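You operate a simulated robot arm through the tools that you are given. There is no shell and no other tool. Be economical: measure what you need, move in short steps, check, and stop when the job is done.

The job below is to be done with a simulated two-armed robot. You get a single attempt, and the scene is never put back.

TASK
Prime the skid pump with its hand pump till the glass shows FULL.
Fine: open the suction valve and the vent first; shut the vent after.
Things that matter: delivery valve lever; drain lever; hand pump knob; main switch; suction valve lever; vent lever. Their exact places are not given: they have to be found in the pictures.

Only the result counts: the job must be done as asked and must still hold three seconds after the hand-in. Knocking over, shifting, dropping, spilling or breaking anything else fails it.

THE ROBOT
Two 7-joint arms with fingered hands on one trunk, hanging from a carriage that runs on a rail from [-1.863, 0.006] to [0.117, 0] (x, y) and turns from -352 to 336 degrees about z. Base frame: it is fixed where the carriage stands at the start and does not move with it; the origin is on the floor, on the carriage's upright axis, x ahead of it, y to its left, z up. Readings come in m, degrees, newtons and seconds.
The left shoulder is at the start at [0.04, 0.177, 1.328], the right one opposite. With the tool pointing down near the work surface each hand reaches from about 0.1 to 0.8 m from the robot's upright axis, wherever it stands, measured 20 degrees to its own side. Places, roughly: delivery valve lever [0.8, -0.5, 1.2]; drain lever [0.7, -0.5, 0.8]; hand pump knob [0.6, -0.3, 0.8]; main switch [0.7, -1.4, 1]; suction valve lever [0.9, 0.1, 0.9]; vent lever [0.7, -0.5, 1]. Payload 4 kg a hand.
The tool frame of a hand sits at the grasp point between the pads (the TCP): z along the fingers, y along the line on which they close. The tips reach 0.03 m beyond it. The gripper opens to 0.104 m. The gripper's body begins 0.035 m behind the TCP. The gripper is a hand of 4 fingers: y runs from the thumb to the fingers, the wrist lies at [-0.015, -0.104, -0.178] in the tool frame.
Orientation is told as [roll, pitch, yaw] about the base's x, y, z axes, in that order, counted from this pose: with the fingers straight down and the wrist toward the robot, the tool's x, y and z point along [0, 1, 0], [1, 0, 0] and [0, 0, -1] of the base frame.

THE INTERFACE
- The arms move only by the tool send_rows. It takes "left_motion", "right_motion" or both (then of equal length, played together; a hand with none holds still); each is a list of rows, each an object of numbers (a shift or turn left out is 0): "rx", "ry", "rz": the turn, a rotation vector about the base's x, y, z in units of 5 degrees (1.0 is 5 degrees); "x", "y", "z": the shift along the base's x, y, z in units of 30 mm (1.0 is 30 mm). In form: [{"rx": .., "ry": .., "rz": .., "x": .., "y": .., "z": ..}, ...]. A call has 1 to 20 rows; each row shifts and turns the commanded pose from where the row before left it. A call with a number of a shift or a turn outside -1 to 1 is refused whole. A row lasts 0.2 s, in which the tool goes at most 0.05 m and 8.6 degrees; a call with a longer step from one row to the next is refused whole. A pose out of reach is approached as far as the arm can. The call stops where the force on the tool passes 40 N (or 10 N more than at its start, if that is more) or the arm is blocked; 0.2 s more then pass. In this call time passes only in rows, and 0.2 s behind the last. It gives the time, the measured TCP pose, the force on the tool (base axes), the opening and the grip force at its end, in the units of the frame above (readings bear some noise), with the torque about the TCP (base axes, N m) and any sound that the robot's microphone picked up, and new pictures: "pictures" is both (left out), scene, wrist or none (wrist: the cameras of the hands that moved).
- Cameras (640 x 400 px; columns grow to the right, rows downward): "scene" is now at [0.2307, -0.0386, 1.6207]; the picture's right is [-0.47, -0.88, 0.00], its down [-0.64, 0.34, -0.69] and it looks along [0.60, -0.32, -0.73] (base axes); focal length 286 px, centre (320, 200). "left" rides on the left gripper at [-0.061, -0.092, -0.13] in its tool frame; the picture's right is [-0.81, -0.28, 0.52], its down [0.53, -0.71, 0.46] and it looks along [0.24, 0.64, 0.72] (tool axes); focal length 275 px, centre (320, 200). "right" rides on the right gripper at [0.061, -0.092, -0.13] in its tool frame; the picture's right is [-0.81, 0.28, -0.52], its down [-0.53, -0.71, 0.46] and it looks along [-0.24, 0.64, 0.72] (tool axes); focal length 275 px, centre (320, 200).
- move_column(by): slides the trunk up (or, below 0, down) by that many m; the arms and the scene camera ride with it, the base frame stays. It gives what a move gives, with no picture.
- steer(legs): drives the robot by 1 to 6 legs, each [ahead, left, turn to the left] in m, m and degrees, along the robot's own axes; the way and the turn of a leg run together, so that a leg with both is an arc; at most 1.5 m and 180 degrees a leg. The arms and the cameras ride along, it lands a little off, and it stops where it bumps. It keeps to its track: a leg is cut to what the track allows. It gives what a move gives, and a new picture of the scene camera.
- set_fingers(index, middle, ring, thumb_bend, thumb_turn, hand): sets how far each is bent, from 0 (flat) to 1 (curled in); at 0.3 the hand is open as for a grip, at 0.7 the pads meet at the TCP. One left out holds its place. A second passes; each finger stops where it meets its share of the squeeze, and holds until it gets a number again. It is the only way to open and close the hand. It gives what a move gives, with no picture; readings hold the bend of each and the force on the fingers (four entries, about 0 where the hand has none), thumb and palm. thumb_turn goes from beside the hand (0) to across from the fingers (1), as for a grip.
- pan_tilt(pan, tilt): turns the head with the scene camera to pan (to the left, within 86 degrees either way) and tilt (down, from -29 to 69), counted from straight ahead of the robot. It gives what a move gives, and a new picture of the scene camera.
- pixel_to_xyz(camera, pixels): for up to 12 pixels [column, row] of the newest picture of that camera ("zoom" is the newest enlarged one), the place [x, y, z] in the base frame of the surface seen there, good to about 0.002 m. The clock stands still meanwhile.
- zoom(camera, box): a new picture of the part [left, top, right, bottom] of that camera's present view, enlarged. The clock stands still meanwhile.
- close_job(): hands the job in; it is judged then, once.

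Go step by step. Measure first, check grasps and placings, and put right what went wrong. The budget is 80 turns and 260 pictures, counting those below and the enlarged ones. Unless the task says otherwise, let go and move clear before handing in, and close with one line.

The tools are called after "Emit:" by a JSON object that holds its "name" and its "arguments". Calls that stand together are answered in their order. send_rows: Moves the arms, as the interface text tells. Its arguments: {"type":"object","properties":{"left_motion":{"type":"array","items":{"type":"object","properties":{"rx":{"type":"number"},"ry":{"type":"number"},"rz":{"type":"number"},"x":{"type":"number"},"y":{"type":"number"},"z":{"type":"number"}}}},"right_motion":{"type":"array","items":{"type":"object","properties":{"rx":{"type":"number"},"ry":{"type":"number"},"rz":{"type":"number"},"x":{"type":"number"},"y":{"type":"number"},"z":{"type":"number"}}}},"pictures":{"type":"string","enum":["both","scene","wrist","none"]}},"required":[]} The other tools are called the same way: move_column (by) slides the trunk up or down; set_fingers (index, middle, ring, thumb_bend, thumb_turn, hand) moves the fingers one by one; steer (legs) drives the base; pan_tilt (pan, tilt) turns the head that bears the scene camera; pixel_to_xyz (camera, pixels) gives the place of the surface under pixels of a picture; zoom (camera, box) takes an enlarged picture of a part of a camera's view; close_job () hands the job in.

At the start:

```text
t: 0.0
left_ee_pos: [0.6528, 0.0709, 1.3428]
left_ee_rot: [0.0, -0.1, 0.1]
left_ft_force: [0.1, 0.1, -0.5]
left_ft_torque: [-0.02, 0.03, -0.02]
left_opening: 0.1034
left_gripper_force: 0.1
left_shape: jaw
left_bend: [0.3, 0.3, 0.3, 0.3, 0.98]
left_finger forces: [0.0, 0.0, 0.0, 0.0, 0.0, 0.1]
right_ee_pos: [0.4609, -0.3689, 1.3178]
right_ee_rot: [0.0, -0.1, 0.0]
right_ft_force: [-0.1, -1.0, -0.1]
right_ft_torque: [-0.03, 0.0, -0.02]
right_opening: 0.1039
right_gripper_force: 0.1
right_shape: jaw
right_bend: [0.3, 0.3, 0.3, 0.3, 0.98]
right_finger forces: [0.0, 0.0, 0.0, 0.0, 0.0, 0.0]
trunk travel left (down, up): [-0.45, 0.313]
robot x, y, heading: [0.0003, -0.0, 0.1]
head pan, tilt: [-28.1, 46.7]
```

scene: 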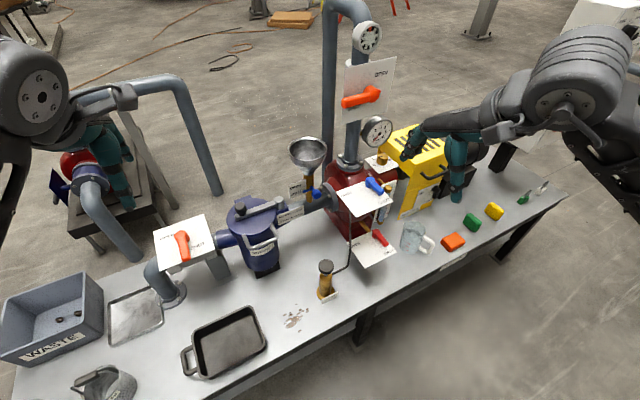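
right: 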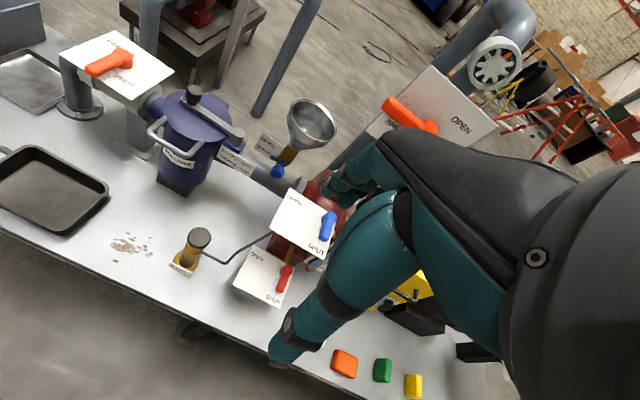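
left: 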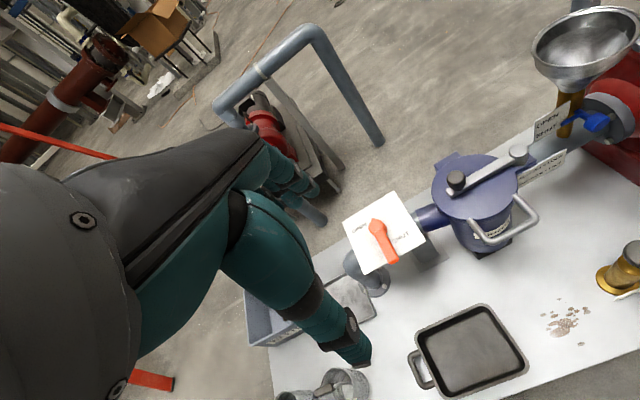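

The scene picture shows the suction valve lever near (182,245), the vent (blue, 375,186), the drain (red, 378,237), the hand pump knob (325,267) and the delivery lever (362,97). I'll zoom in to read the labels.

Emit:
{"name": "zoom", "arguments": {"camera": "scene", "box": [140, 200, 240, 280]}}

Emit:
{"name": "zoom", "arguments": {"camera": "scene", "box": [320, 140, 440, 270]}}

Emit:
{"name": "zoom", "arguments": {"camera": "scene", "box": [270, 130, 360, 310]}}

Emit:
{"name": "zoom", "arguments": {"camera": "right", "box": [160, 180, 360, 310]}}

Emit:
{"name": "pixel_to_xyz", "arguments": {"camera": "scene", "pixels": [[182, 238], [185, 257], [370, 183], [380, 190], [372, 233], [383, 241], [325, 267], [326, 293], [345, 265], [348, 200], [160, 260], [355, 260]]}}

```text
5.00 times, centred on (190, 240) of scene
```

zoom: 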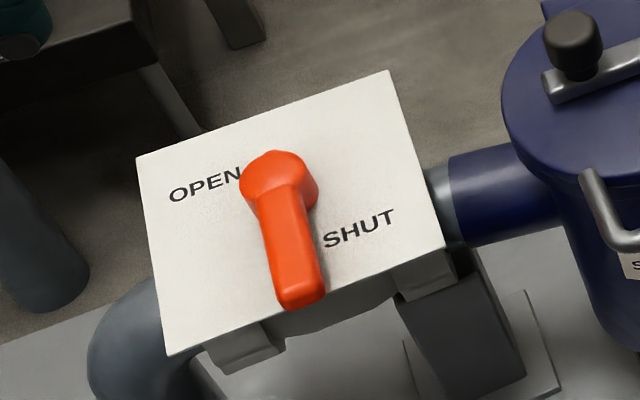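

```text
3.08 times, centred on (380, 205) of scene
```

zoom: 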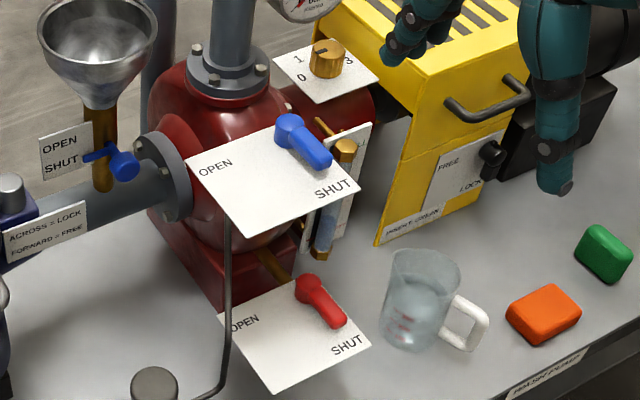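

```text
2.22 times, centred on (315, 220) of scene
```

zoom: 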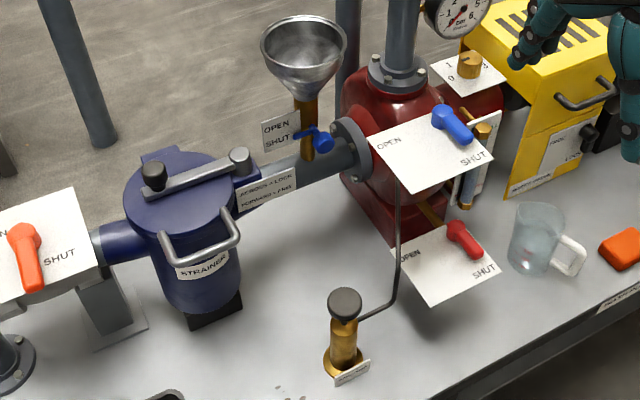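

```text
3.08 times, centred on (260, 245) of right
```

zoom: 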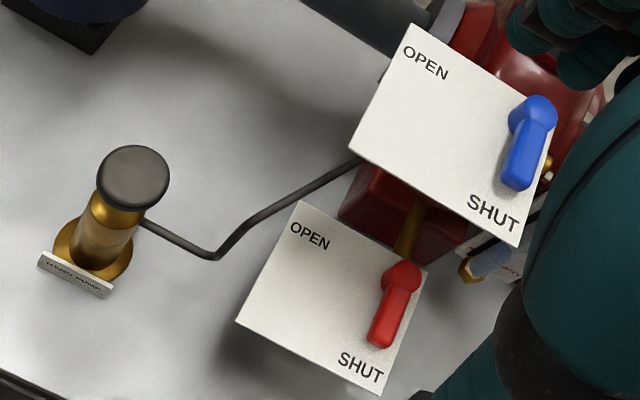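

```text
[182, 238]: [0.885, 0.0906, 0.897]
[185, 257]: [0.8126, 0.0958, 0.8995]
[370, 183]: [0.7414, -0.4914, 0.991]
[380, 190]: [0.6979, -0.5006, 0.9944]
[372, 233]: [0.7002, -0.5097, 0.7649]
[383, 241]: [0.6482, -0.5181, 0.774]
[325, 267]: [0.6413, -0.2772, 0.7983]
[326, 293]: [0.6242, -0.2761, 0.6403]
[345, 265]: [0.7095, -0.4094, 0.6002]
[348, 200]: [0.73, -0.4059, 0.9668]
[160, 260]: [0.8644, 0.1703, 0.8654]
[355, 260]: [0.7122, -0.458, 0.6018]
```

The vent and drain levers both point at SHUT, and the suction lever points at the robot. I'll measure the labels and lever tips, and check the delivery lever and the glass.

Emit:
{"name": "pixel_to_xyz", "arguments": {"camera": "scene", "pixels": [[198, 245], [167, 237], [186, 260], [183, 233], [154, 231], [203, 216], [215, 247], [174, 269]]}}

Emit:
{"name": "zoom", "arguments": {"camera": "scene", "box": [330, 50, 410, 150]}}

Emit:
{"name": "zoom", "arguments": {"camera": "scene", "box": [340, 170, 400, 225]}}

Emit:
{"name": "zoom", "arguments": {"camera": "left", "box": [330, 180, 450, 280]}}

Emit:
{"name": "pixel_to_xyz", "arguments": {"camera": "right", "pixels": [[331, 214], [322, 240], [316, 250], [295, 200], [286, 268], [279, 288], [199, 238], [187, 240], [211, 240], [199, 230], [307, 243], [283, 302]]}}

```text
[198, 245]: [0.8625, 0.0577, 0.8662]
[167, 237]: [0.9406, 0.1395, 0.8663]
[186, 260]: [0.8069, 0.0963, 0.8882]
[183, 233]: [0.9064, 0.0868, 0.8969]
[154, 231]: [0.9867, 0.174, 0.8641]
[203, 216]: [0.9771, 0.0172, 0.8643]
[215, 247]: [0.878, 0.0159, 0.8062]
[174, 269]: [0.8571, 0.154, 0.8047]
```

```text
4.00 times, centred on (370, 100) of scene
```

zoom: 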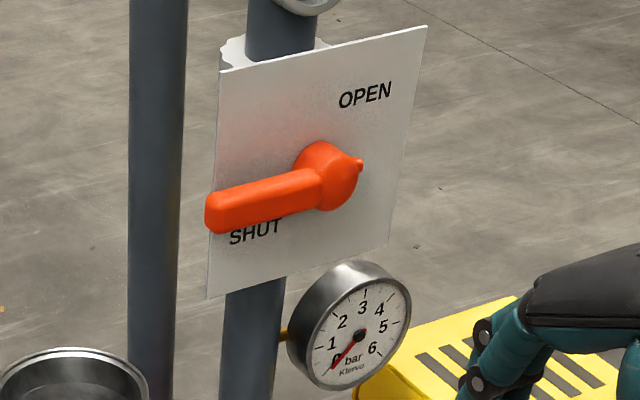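

```text
7.27 times, centred on (370, 198) of scene
```

zoom: 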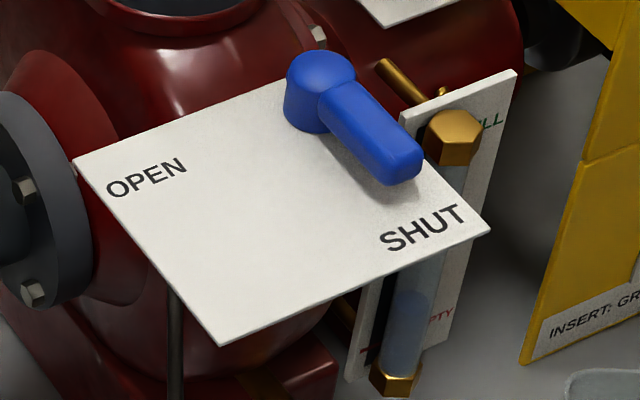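

```text
4.00 times, centred on (390, 230) of left
```

zoom: 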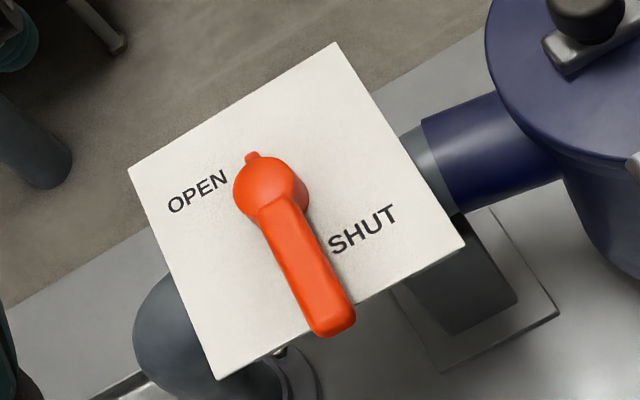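

```text
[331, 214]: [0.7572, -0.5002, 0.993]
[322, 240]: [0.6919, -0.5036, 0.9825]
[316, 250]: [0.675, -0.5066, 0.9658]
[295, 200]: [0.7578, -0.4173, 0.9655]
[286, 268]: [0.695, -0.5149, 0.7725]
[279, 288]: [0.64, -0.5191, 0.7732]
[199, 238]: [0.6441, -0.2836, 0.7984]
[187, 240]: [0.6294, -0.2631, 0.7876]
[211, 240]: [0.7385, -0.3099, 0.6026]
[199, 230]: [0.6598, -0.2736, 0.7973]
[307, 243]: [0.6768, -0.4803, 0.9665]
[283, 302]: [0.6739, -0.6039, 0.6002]
```

The suction lever handle lies across the pipe (shut), with its pivot at about (0.895, 0.09). The label layout puts open at +y. The vent also opens from -x to +y. I'll drive ahead 0.1 m to bring the suction lever within reach.

Emit:
{"name": "steer", "arguments": {"legs": [[0.1, 0, 0]]}}

```text
t: 1.1
left_ee_pos: [0.753, 0.0739, 1.344]
left_ee_rot: [-0.1, 0.0, 0.3]
left_ft_force: [0.5, 0.3, -0.9]
left_ft_torque: [0.0, 0.0, 0.0]
left_opening: 0.1035
left_gripper_force: 0.0
left_shape: jaw
left_bend: [0.3, 0.3, 0.3, 0.3, 0.98]
left_finger forces: [0.0, 0.1, 0.0, 0.0, 0.0, 0.1]
right_ee_pos: [0.5634, -0.3661, 1.3182]
right_ee_rot: [0.0, 0.0, 0.2]
right_ft_force: [0.9, 0.8, -0.5]
right_ft_torque: [0.0, -0.01, -0.03]
right_opening: 0.1035
right_gripper_force: 0.1
right_shape: jaw
right_bend: [0.3, 0.3, 0.3, 0.3, 0.98]
right_finger forces: [0.1, 0.0, 0.1, 0.1, 0.0, 0.0]
trunk travel left (down, up): [-0.45, 0.313]
robot x, y, heading: [0.1015, -0.0052, 0.5]
head pan, tilt: [-28.1, 46.7]
```

scene: 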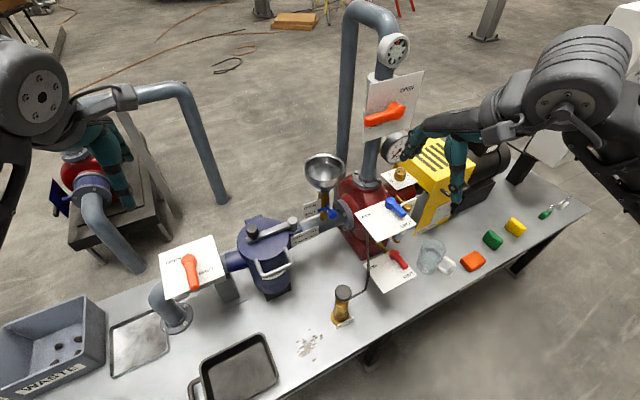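

I'll re-measure the suction lever and the space around it from here, and start turning the left hand to yaw +90 so its closing line runs across the handle.

Emit:
{"name": "pixel_to_xyz", "arguments": {"camera": "scene", "pixels": [[189, 259], [193, 287], [192, 278], [198, 285], [186, 278], [257, 224], [249, 235], [283, 236], [270, 263], [210, 280]]}}

Emit:
{"name": "send_rows", "arguments": {"left_motion": [{"rz": 1, "z": -0.3}, {"rz": 1, "z": -0.3}, {"rz": 1, "z": -0.3}, {"rz": 1, "z": -0.3}, {"rz": 1, "z": -0.3}, {"rz": 1, "z": -0.3}, {"rz": 1, "z": -0.3}, {"rz": 1, "z": -0.3}, {"rz": 1, "z": -0.3}, {"rz": 1, "z": -0.3}, {"rz": 1}, {"rz": 1}, {"rz": 1}, {"rz": 1}, {"rz": 1}, {"rz": 1}, {"rz": 1}, {"rz": 1}]}}

```text
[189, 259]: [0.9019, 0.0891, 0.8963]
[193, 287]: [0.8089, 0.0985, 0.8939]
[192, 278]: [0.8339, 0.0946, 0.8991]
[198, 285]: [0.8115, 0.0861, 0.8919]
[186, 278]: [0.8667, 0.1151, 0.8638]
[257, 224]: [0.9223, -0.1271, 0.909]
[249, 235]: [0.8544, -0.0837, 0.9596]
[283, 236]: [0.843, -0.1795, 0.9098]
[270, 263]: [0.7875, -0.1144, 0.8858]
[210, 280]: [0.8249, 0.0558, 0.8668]
```

```text
t: 5.0
left_ee_pos: [0.7526, 0.0732, 1.2546]
left_ee_rot: [0.0, 0.2, 90.4]
left_ft_force: [-0.1, -0.1, -0.7]
left_ft_torque: [0.02, -0.04, -0.01]
left_opening: 0.1038
left_gripper_force: 0.1
left_shape: jaw
left_bend: [0.3, 0.3, 0.3, 0.3, 0.98]
left_finger forces: [0.1, 0.0, 0.0, 0.0, 0.0, 0.1]
right_ee_pos: [0.5636, -0.3664, 1.3188]
right_ee_rot: [0.0, 0.0, 0.2]
right_ft_force: [-0.9, -0.6, -0.3]
right_ft_torque: [0.0, -0.01, 0.02]
right_opening: 0.1036
right_gripper_force: 0.1
right_shape: jaw
right_bend: [0.3, 0.3, 0.3, 0.3, 0.98]
right_finger forces: [0.0, 0.0, 0.0, 0.0, 0.0, 0.0]
trunk travel left (down, up): [-0.45, 0.313]
robot x, y, heading: [0.1049, 0.0049, 0.2]
head pan, tilt: [-28.1, 46.7]
```

scene: 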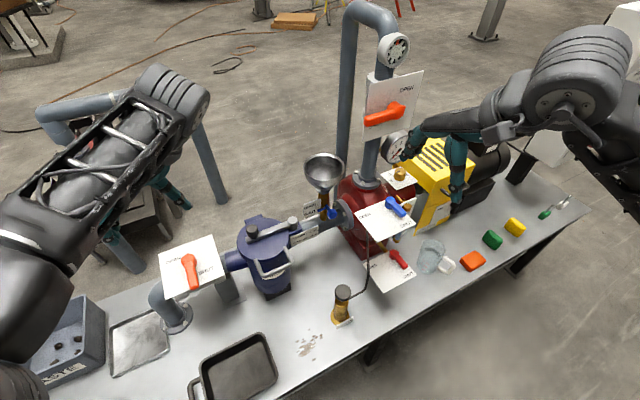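
left: 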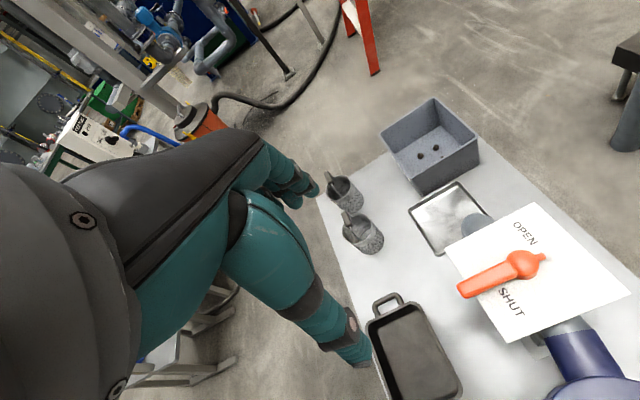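

The left hand is at yaw 90. I'll move it above the handle, at about (0.838, 0.093, 1.0).

Emit:
{"name": "send_rows", "arguments": {"left_motion": [{"x": 0.4, "y": 0.1, "z": -0.9}, {"x": 0.4, "y": 0.1, "z": -0.9}, {"x": 0.4, "y": 0.1, "z": -0.9}, {"x": 0.4, "y": 0.1, "z": -0.9}, {"x": 0.4, "y": 0.1, "z": -0.9}, {"x": 0.4, "y": 0.1, "z": -0.9}, {"x": 0.3, "y": 0.1, "z": -0.9}, {"z": -0.9}, {"z": -0.9}]}}

```text
t: 7.0
left_ee_pos: [0.7745, 0.1031, 1.0404]
left_ee_rot: [0.0, -0.1, 90.3]
left_ft_force: [0.5, 0.3, 0.0]
left_ft_torque: [-0.01, 0.01, -0.02]
left_opening: 0.1038
left_gripper_force: 0.1
left_shape: jaw
left_bend: [0.3, 0.3, 0.3, 0.3, 0.98]
left_finger forces: [0.0, 0.1, 0.1, 0.0, 0.0, 0.0]
left hand out of reach, approached as far as the arm can: row 3, 4, 5, 6, 7, 9
right_ee_pos: [0.5639, -0.3665, 1.3187]
right_ee_rot: [0.0, 0.0, 0.3]
right_ft_force: [-0.1, -0.1, 0.3]
right_ft_torque: [0.02, -0.01, 0.02]
right_opening: 0.1037
right_gripper_force: 0.0
right_shape: jaw
right_bend: [0.3, 0.3, 0.3, 0.3, 0.98]
right_finger forces: [0.0, 0.0, 0.0, 0.0, 0.0, 0.0]
trunk travel left (down, up): [-0.45, 0.313]
robot x, y, heading: [0.0978, 0.0002, 0.3]
head pan, tilt: [-28.1, 46.7]
```

scene: 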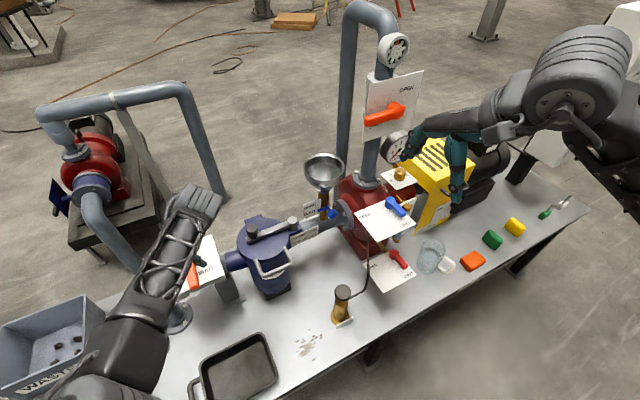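
left: 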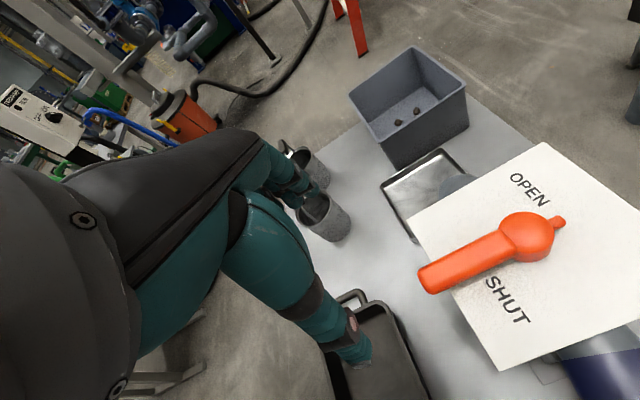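

The handle is out of reach in this stance. I'll raise and retract the left hand, then turn the carriage to the right to bring the left shoulder forward and lower the trunk a little.

Emit:
{"name": "send_rows", "arguments": {"left_motion": [{"z": 1}, {"z": 1, "x": -0.6}, {"z": 1, "x": -0.8}, {"z": 1, "x": -0.8}, {"z": 1, "x": -0.8}, {"z": 1, "x": -0.8}, {"z": 1, "x": -0.8}, {"z": 0.5, "x": -0.8}], "pictures": "none"}}

Emit:
{"name": "steer", "arguments": {"legs": [[0, 0, -35]]}}

Emit:
{"name": "move_column", "arguments": {"by": -0.13}}

Emit:
{"name": "pan_tilt", "arguments": {"pan": 15, "tilt": 46}}

```text
t: 8.8
left_ee_pos: [0.6105, 0.1053, 1.2655]
left_ee_rot: [0.1, 0.1, 90.3]
left_ft_force: [-0.2, -0.1, 0.4]
left_ft_torque: [0.03, 0.01, 0.02]
left_opening: 0.1038
left_gripper_force: 0.1
left_shape: jaw
left_bend: [0.3, 0.3, 0.3, 0.3, 0.98]
left_finger forces: [0.0, 0.0, 0.0, 0.1, 0.0, 0.1]
right_ee_pos: [0.5634, -0.3657, 1.3182]
right_ee_rot: [-0.1, 0.0, 0.2]
right_ft_force: [-0.4, 0.6, 0.3]
right_ft_torque: [0.03, 0.05, 0.0]
right_opening: 0.1035
right_gripper_force: 0.1
right_shape: jaw
right_bend: [0.3, 0.3, 0.3, 0.3, 0.98]
right_finger forces: [0.0, 0.0, 0.0, 0.0, 0.1, 0.1]
trunk travel left (down, up): [-0.45, 0.313]
robot x, y, heading: [0.1025, -0.0016, 0.3]
head pan, tilt: [-28.1, 46.7]
```

```text
t: 10.8
left_ee_pos: [0.5788, -0.2077, 1.2658]
left_ee_rot: [-0.2, 0.1, 55.4]
left_ft_force: [-0.1, 0.8, -0.4]
left_ft_torque: [0.02, -0.01, -0.01]
left_opening: 0.1036
left_gripper_force: 0.0
left_shape: jaw
left_bend: [0.3, 0.3, 0.3, 0.3, 0.98]
left_finger forces: [0.1, 0.0, 0.0, 0.1, 0.0, 0.0]
right_ee_pos: [0.2709, -0.5663, 1.3196]
right_ee_rot: [0.0, 0.0, -34.6]
right_ft_force: [0.6, 1.0, 0.0]
right_ft_torque: [0.0, 0.01, -0.03]
right_opening: 0.1039
right_gripper_force: 0.0
right_shape: jaw
right_bend: [0.3, 0.3, 0.3, 0.3, 0.98]
right_finger forces: [0.1, 0.0, 0.0, 0.1, 0.0, 0.0]
trunk travel left (down, up): [-0.45, 0.313]
robot x, y, heading: [0.0981, -0.0031, -34.6]
head pan, tilt: [-28.1, 46.7]
```

scene: 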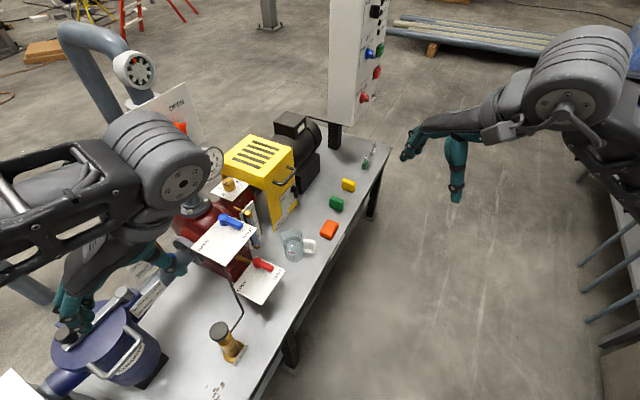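

```text
t: 12.4
left_ee_pos: [0.5787, -0.2081, 1.1363]
left_ee_rot: [0.0, -0.1, 55.3]
left_ft_force: [0.2, 0.0, -0.7]
left_ft_torque: [0.0, 0.01, 0.02]
left_opening: 0.1038
left_gripper_force: 0.0
left_shape: jaw
left_bend: [0.3, 0.3, 0.3, 0.3, 0.98]
left_finger forces: [0.0, 0.0, 0.0, 0.0, 0.0, 0.0]
right_ee_pos: [0.2716, -0.5653, 1.1892]
right_ee_rot: [0.0, 0.1, -34.5]
right_ft_force: [0.5, 0.5, 0.1]
right_ft_torque: [0.0, -0.01, -0.01]
right_opening: 0.1037
right_gripper_force: 0.1
right_shape: jaw
right_bend: [0.3, 0.3, 0.3, 0.3, 0.98]
right_finger forces: [0.0, 0.1, 0.1, 0.0, 0.0, 0.1]
trunk travel left (down, up): [-0.32, 0.443]
robot x, y, heading: [0.0995, -0.0045, -34.7]
head pan, tilt: [-28.1, 46.7]
```

```text
t: 13.5
left_ee_pos: [0.5782, -0.2079, 1.1362]
left_ee_rot: [0.1, 0.1, 55.4]
left_ft_force: [0.0, 0.3, 0.0]
left_ft_torque: [0.0, -0.01, 0.01]
left_opening: 0.1038
left_gripper_force: 0.0
left_shape: jaw
left_bend: [0.3, 0.3, 0.3, 0.3, 0.98]
left_finger forces: [0.0, 0.0, 0.1, 0.1, 0.0, 0.0]
right_ee_pos: [0.2698, -0.5659, 1.1871]
right_ee_rot: [0.1, 0.0, -34.6]
right_ft_force: [-0.1, -0.5, -0.2]
right_ft_torque: [0.02, 0.0, 0.01]
right_opening: 0.1033
right_gripper_force: 0.0
right_shape: jaw
right_bend: [0.3, 0.3, 0.3, 0.3, 0.98]
right_finger forces: [0.1, 0.0, 0.0, 0.1, 0.0, 0.1]
trunk travel left (down, up): [-0.32, 0.443]
robot x, y, heading: [0.0993, -0.0007, -34.7]
head pan, tilt: [15.0, 46.0]
```

scene: 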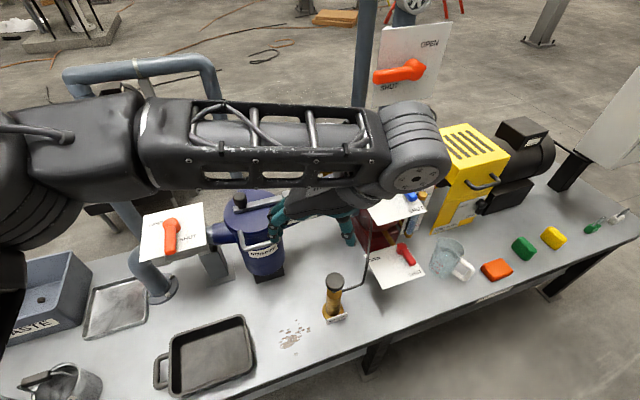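

The hand is clear of everything. I'll carry it at z ≈ 1.13 over to a point above the suction handle and turn its yaw to about 75.

Emit:
{"name": "send_rows", "arguments": {"left_motion": [{"x": 0.6, "y": 0.93, "rz": 0.4}, {"x": 0.6, "y": 0.93, "rz": 0.4}, {"x": 0.6, "y": 0.93, "rz": 0.4}, {"x": 0.6, "y": 0.93, "rz": 0.4}, {"x": 0.6, "y": 0.93, "rz": 0.4}, {"x": 0.8, "y": 0.93, "rz": 0.4}, {"x": 0.8, "y": 0.93, "rz": 0.4}, {"x": 0.9, "y": 0.93, "rz": 0.4}, {"x": 0.9, "y": 0.93, "rz": 0.4}, {"x": 0.9, "y": 0.93, "rz": 0.4}, {"x": 0.9, "y": 0.77}, {"z": -0.9}, {"z": -0.9}, {"z": -0.9}]}}

```text
t: 16.5
left_ee_pos: [0.8258, 0.0951, 1.0525]
left_ee_rot: [-0.1, 0.0, 75.3]
left_ft_force: [-0.5, -0.4, 0.7]
left_ft_torque: [-0.01, 0.0, 0.01]
left_opening: 0.1039
left_gripper_force: 0.0
left_shape: jaw
left_bend: [0.3, 0.3, 0.3, 0.3, 0.98]
left_finger forces: [0.0, 0.0, 0.0, 0.0, 0.1, 0.1]
right_ee_pos: [0.271, -0.5653, 1.1868]
right_ee_rot: [-0.1, -0.1, -34.6]
right_ft_force: [0.2, 0.4, 0.5]
right_ft_torque: [-0.03, -0.02, 0.0]
right_opening: 0.1038
right_gripper_force: 0.1
right_shape: jaw
right_bend: [0.3, 0.3, 0.3, 0.3, 0.98]
right_finger forces: [0.1, 0.1, 0.1, 0.0, 0.0, 0.0]
trunk travel left (down, up): [-0.32, 0.443]
robot x, y, heading: [0.0999, 0.0023, -34.7]
head pan, tilt: [15.0, 46.0]
```

scene: 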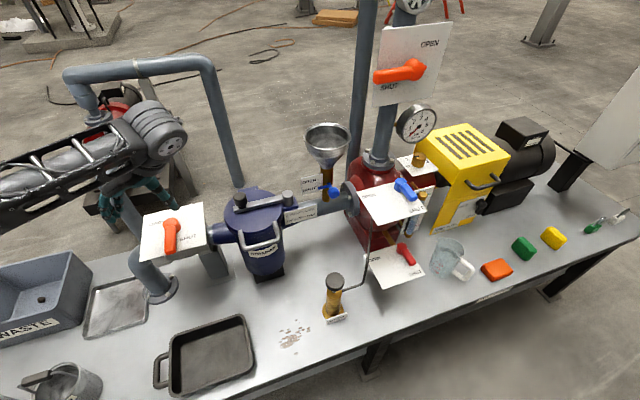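
left: 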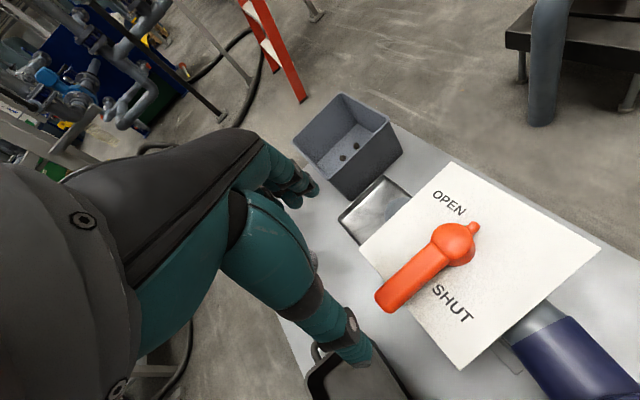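

The hand is above the handle. I'll descend 0.148 m so the fingers straddle it.

Emit:
{"name": "send_rows", "arguments": {"left_motion": [{"z": -0.9, "x": 0.15}, {"z": -0.9, "x": 0.1}, {"z": -0.9}, {"z": -0.9}, {"z": -0.8}, {"z": -0.55}]}}

```text
t: 17.9
left_ee_pos: [0.8311, 0.0931, 0.9024]
left_ee_rot: [0.1, -0.1, 75.3]
left_ft_force: [1.4, -0.8, -0.3]
left_ft_torque: [0.0, 0.03, 0.0]
left_opening: 0.1037
left_gripper_force: 0.1
left_shape: jaw
left_bend: [0.3, 0.3, 0.3, 0.3, 0.98]
left_finger forces: [0.0, 0.0, 0.0, 0.0, 0.0, 0.0]
right_ee_pos: [0.2709, -0.5657, 1.1881]
right_ee_rot: [0.0, 0.0, -34.6]
right_ft_force: [1.0, 0.4, 0.0]
right_ft_torque: [0.02, 0.04, -0.01]
right_opening: 0.1037
right_gripper_force: 0.1
right_shape: jaw
right_bend: [0.3, 0.3, 0.3, 0.3, 0.98]
right_finger forces: [0.0, 0.0, 0.1, 0.0, 0.1, 0.1]
trunk travel left (down, up): [-0.32, 0.443]
robot x, y, heading: [0.0959, -0.0014, -34.5]
head pan, tilt: [15.0, 46.0]
```

scene: 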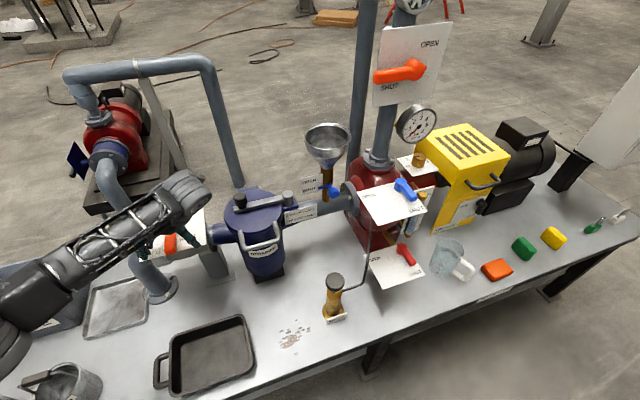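
left: 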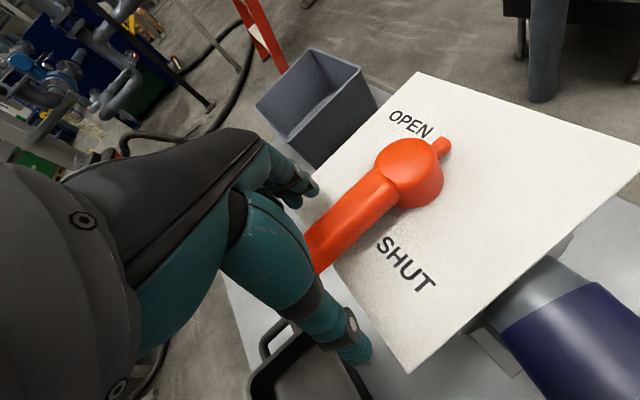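

The handle lies between the fingers and the thumb (it passes (310,240)). I'll close the hand on it.

Emit:
{"name": "set_fingers", "arguments": {"hand": "left", "index": 0.62, "middle": 0.62, "ring": 0.62, "thumb_bend": 0.62}}

Emit:
{"name": "zoom", "arguments": {"camera": "left", "box": [160, 60, 480, 400]}}

```text
t: 18.9
left_ee_pos: [0.8301, 0.0951, 0.9039]
left_ee_rot: [0.0, -0.1, 75.4]
left_ft_force: [0.8, 4.1, -0.8]
left_ft_torque: [0.12, -0.04, 0.04]
left_opening: 0.0271
left_gripper_force: 2.3
left_shape: fingers
left_bend: [0.58, 0.61, 0.62, 0.62, 0.98]
left_finger forces: [3.7, 1.2, 0.0, 0.1, 0.1, 0.0]
right_ee_pos: [0.2703, -0.5651, 1.1895]
right_ee_rot: [0.1, 0.0, -34.6]
right_ft_force: [0.2, 0.2, 0.0]
right_ft_torque: [0.0, -0.01, 0.0]
right_opening: 0.1039
right_gripper_force: 0.1
right_shape: jaw
right_bend: [0.3, 0.3, 0.3, 0.3, 0.98]
right_finger forces: [0.0, 0.0, 0.1, 0.0, 0.0, 0.0]
trunk travel left (down, up): [-0.32, 0.443]
robot x, y, heading: [0.1021, -0.0003, -34.9]
head pan, tilt: [15.0, 46.0]
```

```text
1.18 times, centred on (320, 230) of left
```

zoom: 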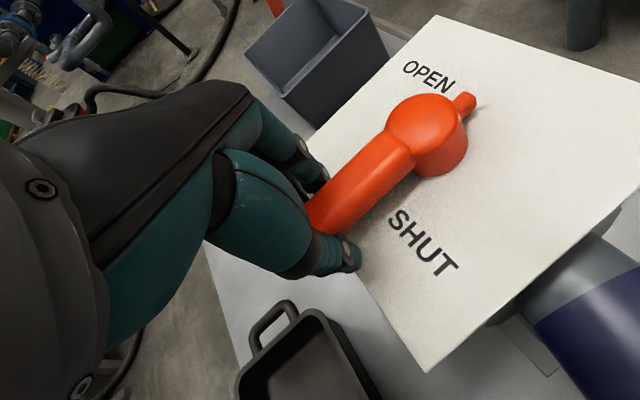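

The handle is caged, with the index finger touching. I'll start the arc about the pivot toward +y, clockwise from above.

Emit:
{"name": "send_rows", "arguments": {"left_motion": [{"x": 0.02, "y": 0.19, "rz": -1}, {"x": 0.04, "y": 0.19, "rz": -1}, {"x": 0.053, "y": 0.183, "rz": -1}, {"x": 0.07, "y": 0.177, "rz": -1}, {"x": 0.087, "y": 0.173, "rz": -1}, {"x": 0.1, "y": 0.163, "rz": -1}, {"x": 0.113, "y": 0.153, "rz": -1}, {"x": 0.127, "y": 0.143, "rz": -1}, {"x": 0.14, "y": 0.133, "rz": -1}]}}

```text
t: 20.9
left_ee_pos: [0.8551, 0.1385, 0.9063]
left_ee_rot: [0.0, 0.0, 30.3]
left_ft_force: [-2.4, 0.9, -0.7]
left_ft_torque: [0.01, 0.07, 0.02]
left_opening: 0.028
left_gripper_force: 2.7
left_shape: fingers
left_bend: [0.61, 0.62, 0.62, 0.58, 0.97]
left_finger forces: [1.8, 0.0, 0.0, 0.0, 2.7, 0.0]
right_ee_pos: [0.2712, -0.5646, 1.1883]
right_ee_rot: [-0.1, 0.0, -34.6]
right_ft_force: [-0.5, 0.4, -0.3]
right_ft_torque: [0.02, -0.02, 0.0]
right_opening: 0.1039
right_gripper_force: 0.0
right_shape: jaw
right_bend: [0.3, 0.3, 0.3, 0.3, 0.98]
right_finger forces: [0.0, 0.1, 0.0, 0.0, 0.0, 0.1]
trunk travel left (down, up): [-0.32, 0.443]
robot x, y, heading: [0.099, 0.0017, -34.8]
head pan, tilt: [15.0, 46.0]
```

scene: 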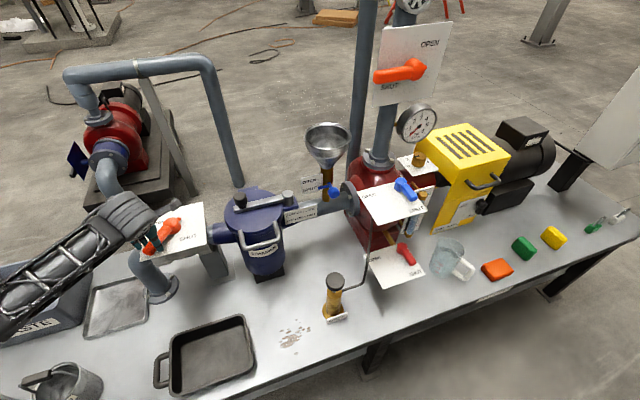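
left: 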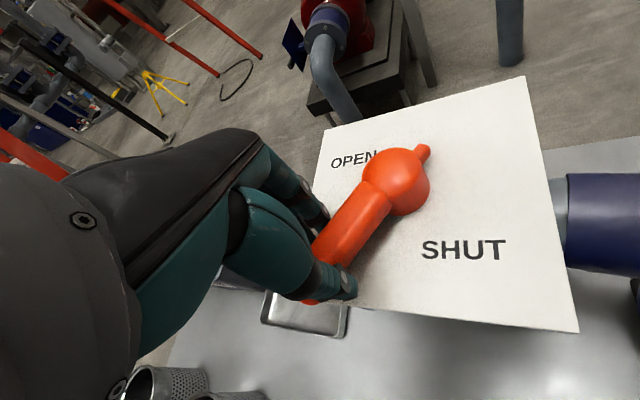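

The lever turns freely, with low forces, and is about 45 degrees round. I'll finish the arc.

Emit:
{"name": "send_rows", "arguments": {"left_motion": [{"x": 0.15, "y": 0.12, "rz": -1}, {"x": 0.16, "y": 0.107, "rz": -1}, {"x": 0.17, "y": 0.09, "rz": -1}, {"x": 0.173, "y": 0.077, "rz": -1}, {"x": 0.183, "y": 0.06, "rz": -1}, {"x": 0.187, "y": 0.047, "rz": -1}, {"x": 0.19, "y": 0.027, "rz": -1}, {"x": 0.19, "y": 0.013, "rz": -1}, {"x": 0.193, "rz": -1}, {"x": 0.19}, {"x": 0.19}]}}

```text
t: 23.3
left_ee_pos: [0.9139, 0.1559, 0.9049]
left_ee_rot: [0.0, 0.0, -14.7]
left_ft_force: [-4.6, 0.6, 2.8]
left_ft_torque: [0.01, 0.15, 0.01]
left_opening: 0.027
left_gripper_force: 2.3
left_shape: fingers
left_bend: [0.62, 0.62, 0.62, 0.59, 0.97]
left_finger forces: [0.1, 0.0, 0.1, 0.0, 4.5, 0.0]
right_ee_pos: [0.2703, -0.5661, 1.1882]
right_ee_rot: [0.0, 0.1, -34.6]
right_ft_force: [0.4, -0.6, -1.0]
right_ft_torque: [0.0, 0.0, 0.0]
right_opening: 0.1036
right_gripper_force: 0.1
right_shape: jaw
right_bend: [0.3, 0.3, 0.3, 0.3, 0.98]
right_finger forces: [0.0, 0.0, 0.1, 0.0, 0.1, 0.0]
trunk travel left (down, up): [-0.32, 0.443]
robot x, y, heading: [0.102, 0.0016, -34.7]
head pan, tilt: [15.0, 46.0]
```

scene: 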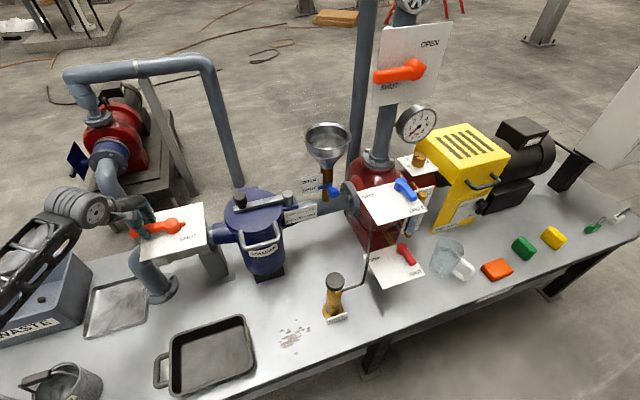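
left: 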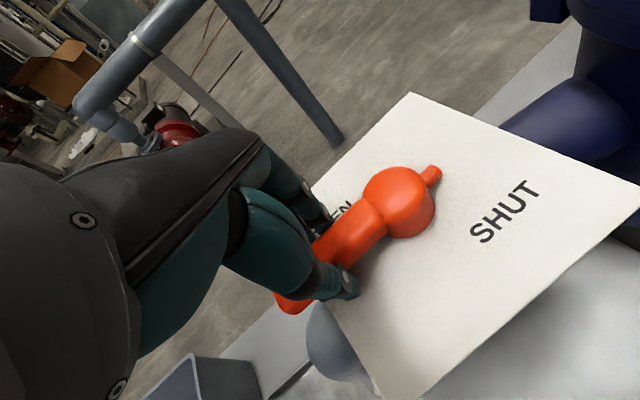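

The lever is now nearly parallel to the plate's OPEN side. I'll measure its direction.

Emit:
{"name": "pixel_to_xyz", "arguments": {"camera": "left", "pixels": [[398, 190], [362, 228], [345, 245], [285, 302], [433, 173]]}}

Emit:
{"name": "zoom", "arguments": {"camera": "scene", "box": [110, 180, 230, 280]}}

```text
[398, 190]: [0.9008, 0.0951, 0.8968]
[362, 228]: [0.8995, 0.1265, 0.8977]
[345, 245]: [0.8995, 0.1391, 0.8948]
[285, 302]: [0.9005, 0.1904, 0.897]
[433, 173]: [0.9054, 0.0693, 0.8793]
```

```text
4.00 times, centred on (170, 230) of scene
```

zoom: 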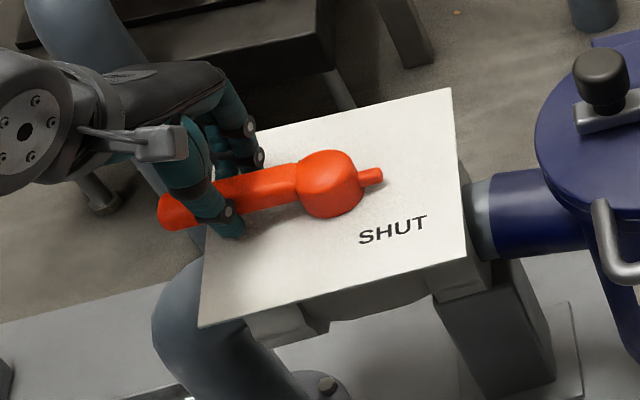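

The handle now points at about 91 degrees (+y), where it started at 174. I'll nudge it a bit further to be sure it is on its stop.

Emit:
{"name": "send_rows", "arguments": {"left_motion": [{"x": 0.15}, {"x": 0.15}, {"x": 0.15}], "pictures": "wrist"}}

Emit:
{"name": "pixel_to_xyz", "arguments": {"camera": "left", "pixels": [[390, 190], [360, 228], [343, 245], [283, 302]]}}

```text
t: 24.1
left_ee_pos: [0.9254, 0.1552, 0.9047]
left_ee_rot: [0.1, 0.2, -14.8]
left_ft_force: [-12.3, -1.5, 6.7]
left_ft_torque: [0.01, 0.42, 0.06]
left_opening: 0.0371
left_gripper_force: 6.9
left_shape: fingers
left_bend: [0.62, 0.62, 0.62, 0.53, 0.95]
left_finger forces: [0.0, 0.0, 0.0, 0.1, 13.5, 0.1]
right_ee_pos: [0.2686, -0.566, 1.1868]
right_ee_rot: [0.0, 0.1, -34.6]
right_ft_force: [0.6, 0.2, 0.3]
right_ft_torque: [-0.02, -0.02, 0.03]
right_opening: 0.1039
right_gripper_force: 0.1
right_shape: jaw
right_bend: [0.3, 0.3, 0.3, 0.3, 0.98]
right_finger forces: [0.0, 0.0, 0.1, 0.1, 0.0, 0.1]
trunk travel left (down, up): [-0.32, 0.443]
robot x, y, heading: [0.1025, 0.0039, -34.9]
head pan, tilt: [15.0, 46.0]
```

left: 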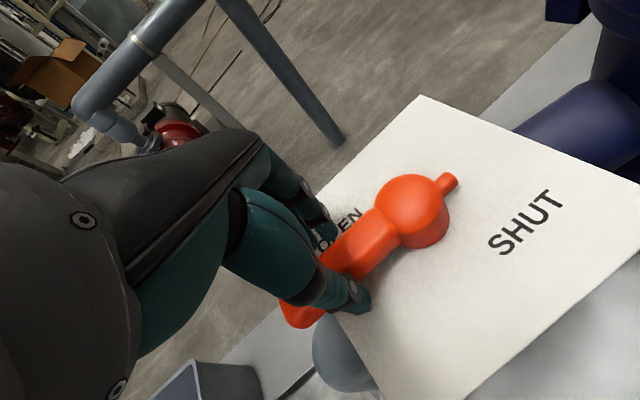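

```text
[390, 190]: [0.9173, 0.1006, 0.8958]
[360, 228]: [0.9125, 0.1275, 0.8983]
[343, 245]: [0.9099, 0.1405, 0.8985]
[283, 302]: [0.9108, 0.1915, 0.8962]
```

The thumb force has risen to 13 N, so the lever is at its stop and the suction is open. I'll ease off, open the hand and lift straight up.

Emit:
{"name": "send_rows", "arguments": {"left_motion": [{"x": -0.3}], "pictures": "none"}}

Emit:
{"name": "set_fingers", "arguments": {"hand": "left", "index": 0.3, "middle": 0.3, "ring": 0.3, "thumb_bend": 0.3}}

Emit:
{"name": "send_rows", "arguments": {"left_motion": [{"z": 0.7}, {"z": 1}, {"z": 1}, {"z": 1}, {"z": 1}, {"z": 1}, {"z": 1}, {"z": 1, "x": -1}, {"x": -1}, {"x": -1}, {"x": -1}, {"x": -1}, {"x": -1}, {"x": -1}]}}

```text
t: 24.5
left_ee_pos: [0.9159, 0.1561, 0.9055]
left_ee_rot: [0.0, 0.1, -14.6]
left_ft_force: [-5.8, -0.1, 1.8]
left_ft_torque: [0.01, 0.17, 0.02]
left_opening: 0.0292
left_gripper_force: 3.1
left_shape: fingers
left_bend: [0.62, 0.62, 0.62, 0.57, 0.96]
left_finger forces: [0.0, 0.1, 0.0, 0.0, 5.0, 0.0]
right_ee_pos: [0.2704, -0.5648, 1.1885]
right_ee_rot: [0.1, 0.1, -34.5]
right_ft_force: [0.1, 0.0, -0.2]
right_ft_torque: [0.02, -0.04, 0.05]
right_opening: 0.1039
right_gripper_force: 0.0
right_shape: jaw
right_bend: [0.3, 0.3, 0.3, 0.3, 0.98]
right_finger forces: [0.0, 0.0, 0.1, 0.0, 0.0, 0.0]
trunk travel left (down, up): [-0.32, 0.443]
robot x, y, heading: [0.1023, 0.0028, -34.2]
head pan, tilt: [15.0, 46.0]
```

```text
t: 25.5
left_ee_pos: [0.9174, 0.1567, 0.9047]
left_ee_rot: [-0.1, 0.0, -14.6]
left_ft_force: [0.3, 0.7, 0.6]
left_ft_torque: [-0.02, -0.02, -0.02]
left_opening: 0.1028
left_gripper_force: 0.1
left_shape: fingers
left_bend: [0.3, 0.3, 0.3, 0.3, 0.97]
left_finger forces: [0.0, 0.1, 0.0, 0.0, 0.1, 0.1]
right_ee_pos: [0.271, -0.5658, 1.1877]
right_ee_rot: [-0.1, 0.0, -34.7]
right_ft_force: [0.4, -0.7, -0.3]
right_ft_torque: [0.0, -0.01, 0.01]
right_opening: 0.1035
right_gripper_force: 0.0
right_shape: jaw
right_bend: [0.3, 0.3, 0.3, 0.3, 0.98]
right_finger forces: [0.1, 0.0, 0.0, 0.0, 0.0, 0.1]
trunk travel left (down, up): [-0.32, 0.443]
robot x, y, heading: [0.1005, 0.0004, -34.9]
head pan, tilt: [15.0, 46.0]
```

```text
t: 28.5
left_ee_pos: [0.7082, 0.155, 1.1365]
left_ee_rot: [0.0, 0.0, -14.6]
left_ft_force: [0.9, 0.0, -0.4]
left_ft_torque: [0.02, -0.01, -0.01]
left_opening: 0.1028
left_gripper_force: 0.0
left_shape: fingers
left_bend: [0.3, 0.3, 0.3, 0.3, 0.97]
left_finger forces: [0.0, 0.0, 0.0, 0.0, 0.0, 0.0]
right_ee_pos: [0.2698, -0.5654, 1.189]
right_ee_rot: [-0.1, 0.0, -34.7]
right_ft_force: [0.6, 0.4, 0.2]
right_ft_torque: [0.02, 0.01, 0.01]
right_opening: 0.1039
right_gripper_force: 0.0
right_shape: jaw
right_bend: [0.3, 0.3, 0.3, 0.3, 0.98]
right_finger forces: [0.1, 0.1, 0.0, 0.0, 0.0, 0.1]
trunk travel left (down, up): [-0.32, 0.443]
robot x, y, heading: [0.1013, 0.0, -34.6]
head pan, tilt: [15.0, 46.0]
```

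scene: 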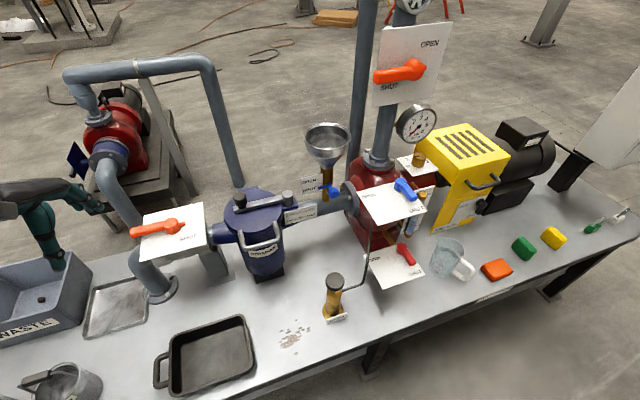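
left: 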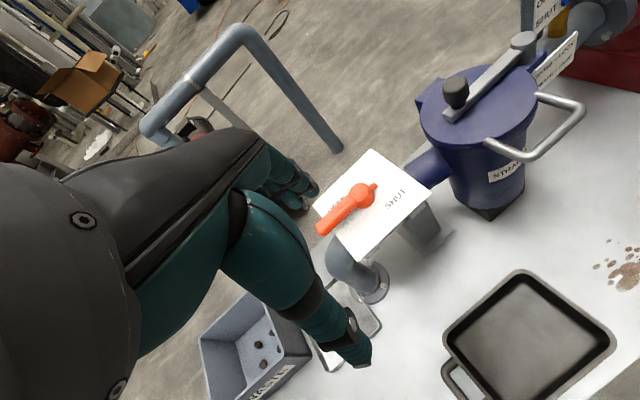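

The suction lever now points to OPEN. I'll turn the robot back to heading 0 to work the vent and the pump with the right arm.

Emit:
{"name": "steer", "arguments": {"legs": [[0, 0, 34.7]]}}

Emit:
{"name": "pan_tilt", "arguments": {"pan": -35, "tilt": 46}}

Emit:
{"name": "zoom", "arguments": {"camera": "scene", "box": [280, 140, 440, 290]}}

```text
t: 30.6
left_ee_pos: [0.5104, 0.4753, 1.137]
left_ee_rot: [-0.1, -0.1, 20.2]
left_ft_force: [0.4, -0.4, -1.0]
left_ft_torque: [-0.02, 0.01, -0.03]
left_opening: 0.1029
left_gripper_force: 0.1
left_shape: fingers
left_bend: [0.3, 0.3, 0.3, 0.3, 0.97]
left_finger forces: [0.1, 0.1, 0.0, 0.0, 0.1, 0.1]
right_ee_pos: [0.5634, -0.367, 1.1889]
right_ee_rot: [0.0, -0.1, 0.2]
right_ft_force: [-0.2, -0.2, 0.1]
right_ft_torque: [-0.02, 0.02, 0.01]
right_opening: 0.1039
right_gripper_force: 0.0
right_shape: jaw
right_bend: [0.3, 0.3, 0.3, 0.3, 0.98]
right_finger forces: [0.0, 0.0, 0.1, 0.0, 0.0, 0.0]
trunk travel left (down, up): [-0.32, 0.443]
robot x, y, heading: [0.1027, -0.0002, 0.3]
head pan, tilt: [15.0, 46.0]
```

scene: 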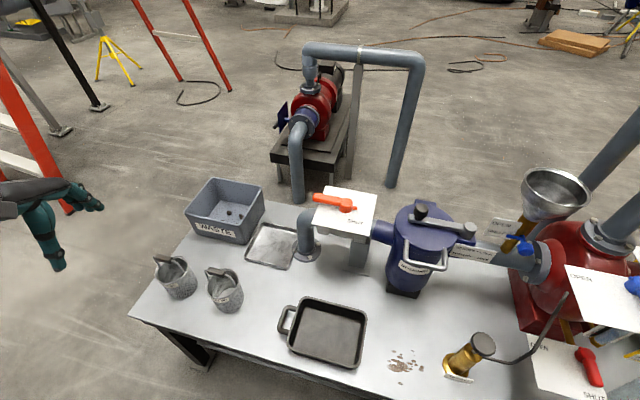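

```text
t: 31.8
left_ee_pos: [0.509, 0.4749, 1.1361]
left_ee_rot: [0.0, -0.1, 20.1]
left_ft_force: [0.2, -0.4, 0.5]
left_ft_torque: [0.04, -0.01, 0.01]
left_opening: 0.103
left_gripper_force: 0.0
left_shape: fingers
left_bend: [0.3, 0.3, 0.3, 0.3, 0.97]
left_finger forces: [0.0, 0.0, 0.1, 0.0, 0.0, 0.0]
right_ee_pos: [0.5642, -0.3679, 1.1877]
right_ee_rot: [0.0, 0.0, 0.3]
right_ft_force: [0.4, 0.2, -0.1]
right_ft_torque: [0.02, 0.01, 0.0]
right_opening: 0.1036
right_gripper_force: 0.0
right_shape: jaw
right_bend: [0.3, 0.3, 0.3, 0.3, 0.98]
right_finger forces: [0.0, 0.0, 0.0, 0.1, 0.0, 0.1]
trunk travel left (down, up): [-0.32, 0.443]
robot x, y, heading: [0.0998, 0.0032, 0.1]
head pan, tilt: [-35.0, 46.0]
```

scene: 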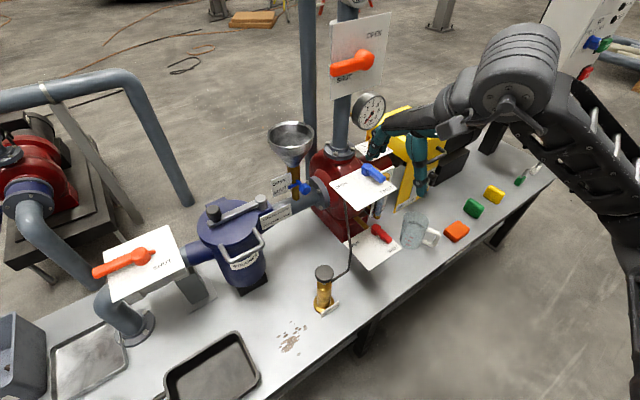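

```text
2.67 times, centred on (360, 215) of scene
```

zoom: 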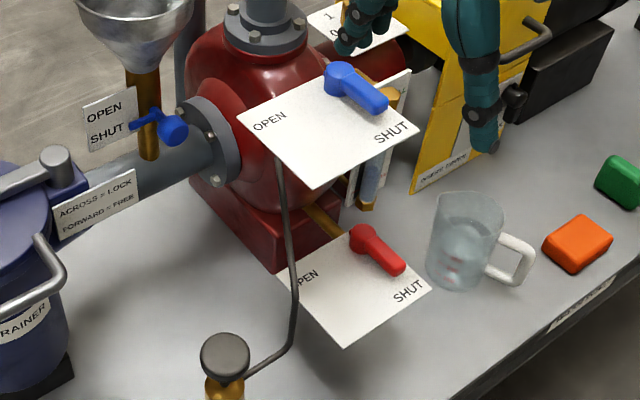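

I'll measure the space around the vent handle: the gauge, the glass top, the backing board and the yellow guard.

Emit:
{"name": "pixel_to_xyz", "arguments": {"camera": "scene", "pixels": [[368, 108], [355, 122], [382, 116], [379, 181], [364, 167], [378, 176], [369, 147], [395, 118], [387, 192], [342, 183]]}}

Emit:
{"name": "zoom", "arguments": {"camera": "scene", "box": [330, 150, 410, 220]}}

Emit:
{"name": "pixel_to_xyz", "arguments": {"camera": "zoom", "pixels": [[395, 218], [430, 190], [470, 150], [420, 270], [400, 80], [340, 110]]}}

```text
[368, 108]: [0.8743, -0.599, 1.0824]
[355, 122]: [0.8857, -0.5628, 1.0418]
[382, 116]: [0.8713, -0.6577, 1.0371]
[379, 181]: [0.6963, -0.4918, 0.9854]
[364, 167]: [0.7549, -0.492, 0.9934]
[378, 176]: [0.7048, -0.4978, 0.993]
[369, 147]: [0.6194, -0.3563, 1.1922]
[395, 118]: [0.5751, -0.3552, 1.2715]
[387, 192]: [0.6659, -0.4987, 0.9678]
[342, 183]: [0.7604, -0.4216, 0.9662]
```

```text
5.71 times, centred on (370, 185) of scene
```

zoom: 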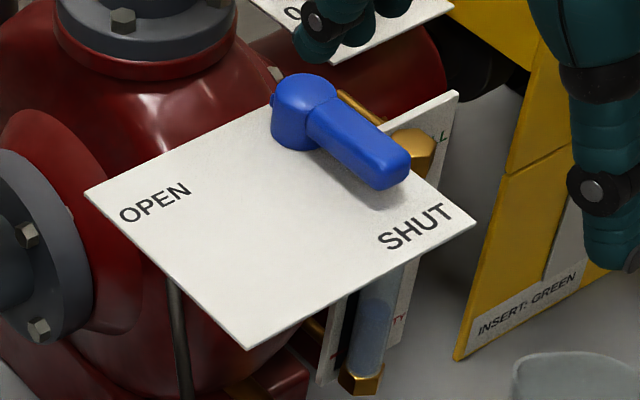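

```text
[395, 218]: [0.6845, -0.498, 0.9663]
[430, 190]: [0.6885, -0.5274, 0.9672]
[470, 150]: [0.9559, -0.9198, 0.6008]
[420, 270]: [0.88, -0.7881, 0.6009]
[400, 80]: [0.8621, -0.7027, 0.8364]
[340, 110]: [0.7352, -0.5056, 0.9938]
```

I'll check the sight glass top and the board top.

Emit:
{"name": "pixel_to_xyz", "arguments": {"camera": "zoom", "pixels": [[418, 138], [452, 97], [440, 140], [350, 95], [395, 128], [375, 310], [405, 175], [312, 90]]}}

```text
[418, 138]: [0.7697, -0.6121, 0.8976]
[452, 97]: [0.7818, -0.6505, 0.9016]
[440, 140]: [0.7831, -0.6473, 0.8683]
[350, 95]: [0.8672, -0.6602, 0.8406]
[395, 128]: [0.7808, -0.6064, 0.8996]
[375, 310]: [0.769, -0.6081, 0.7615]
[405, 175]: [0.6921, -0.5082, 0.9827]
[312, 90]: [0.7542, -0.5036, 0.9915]
```

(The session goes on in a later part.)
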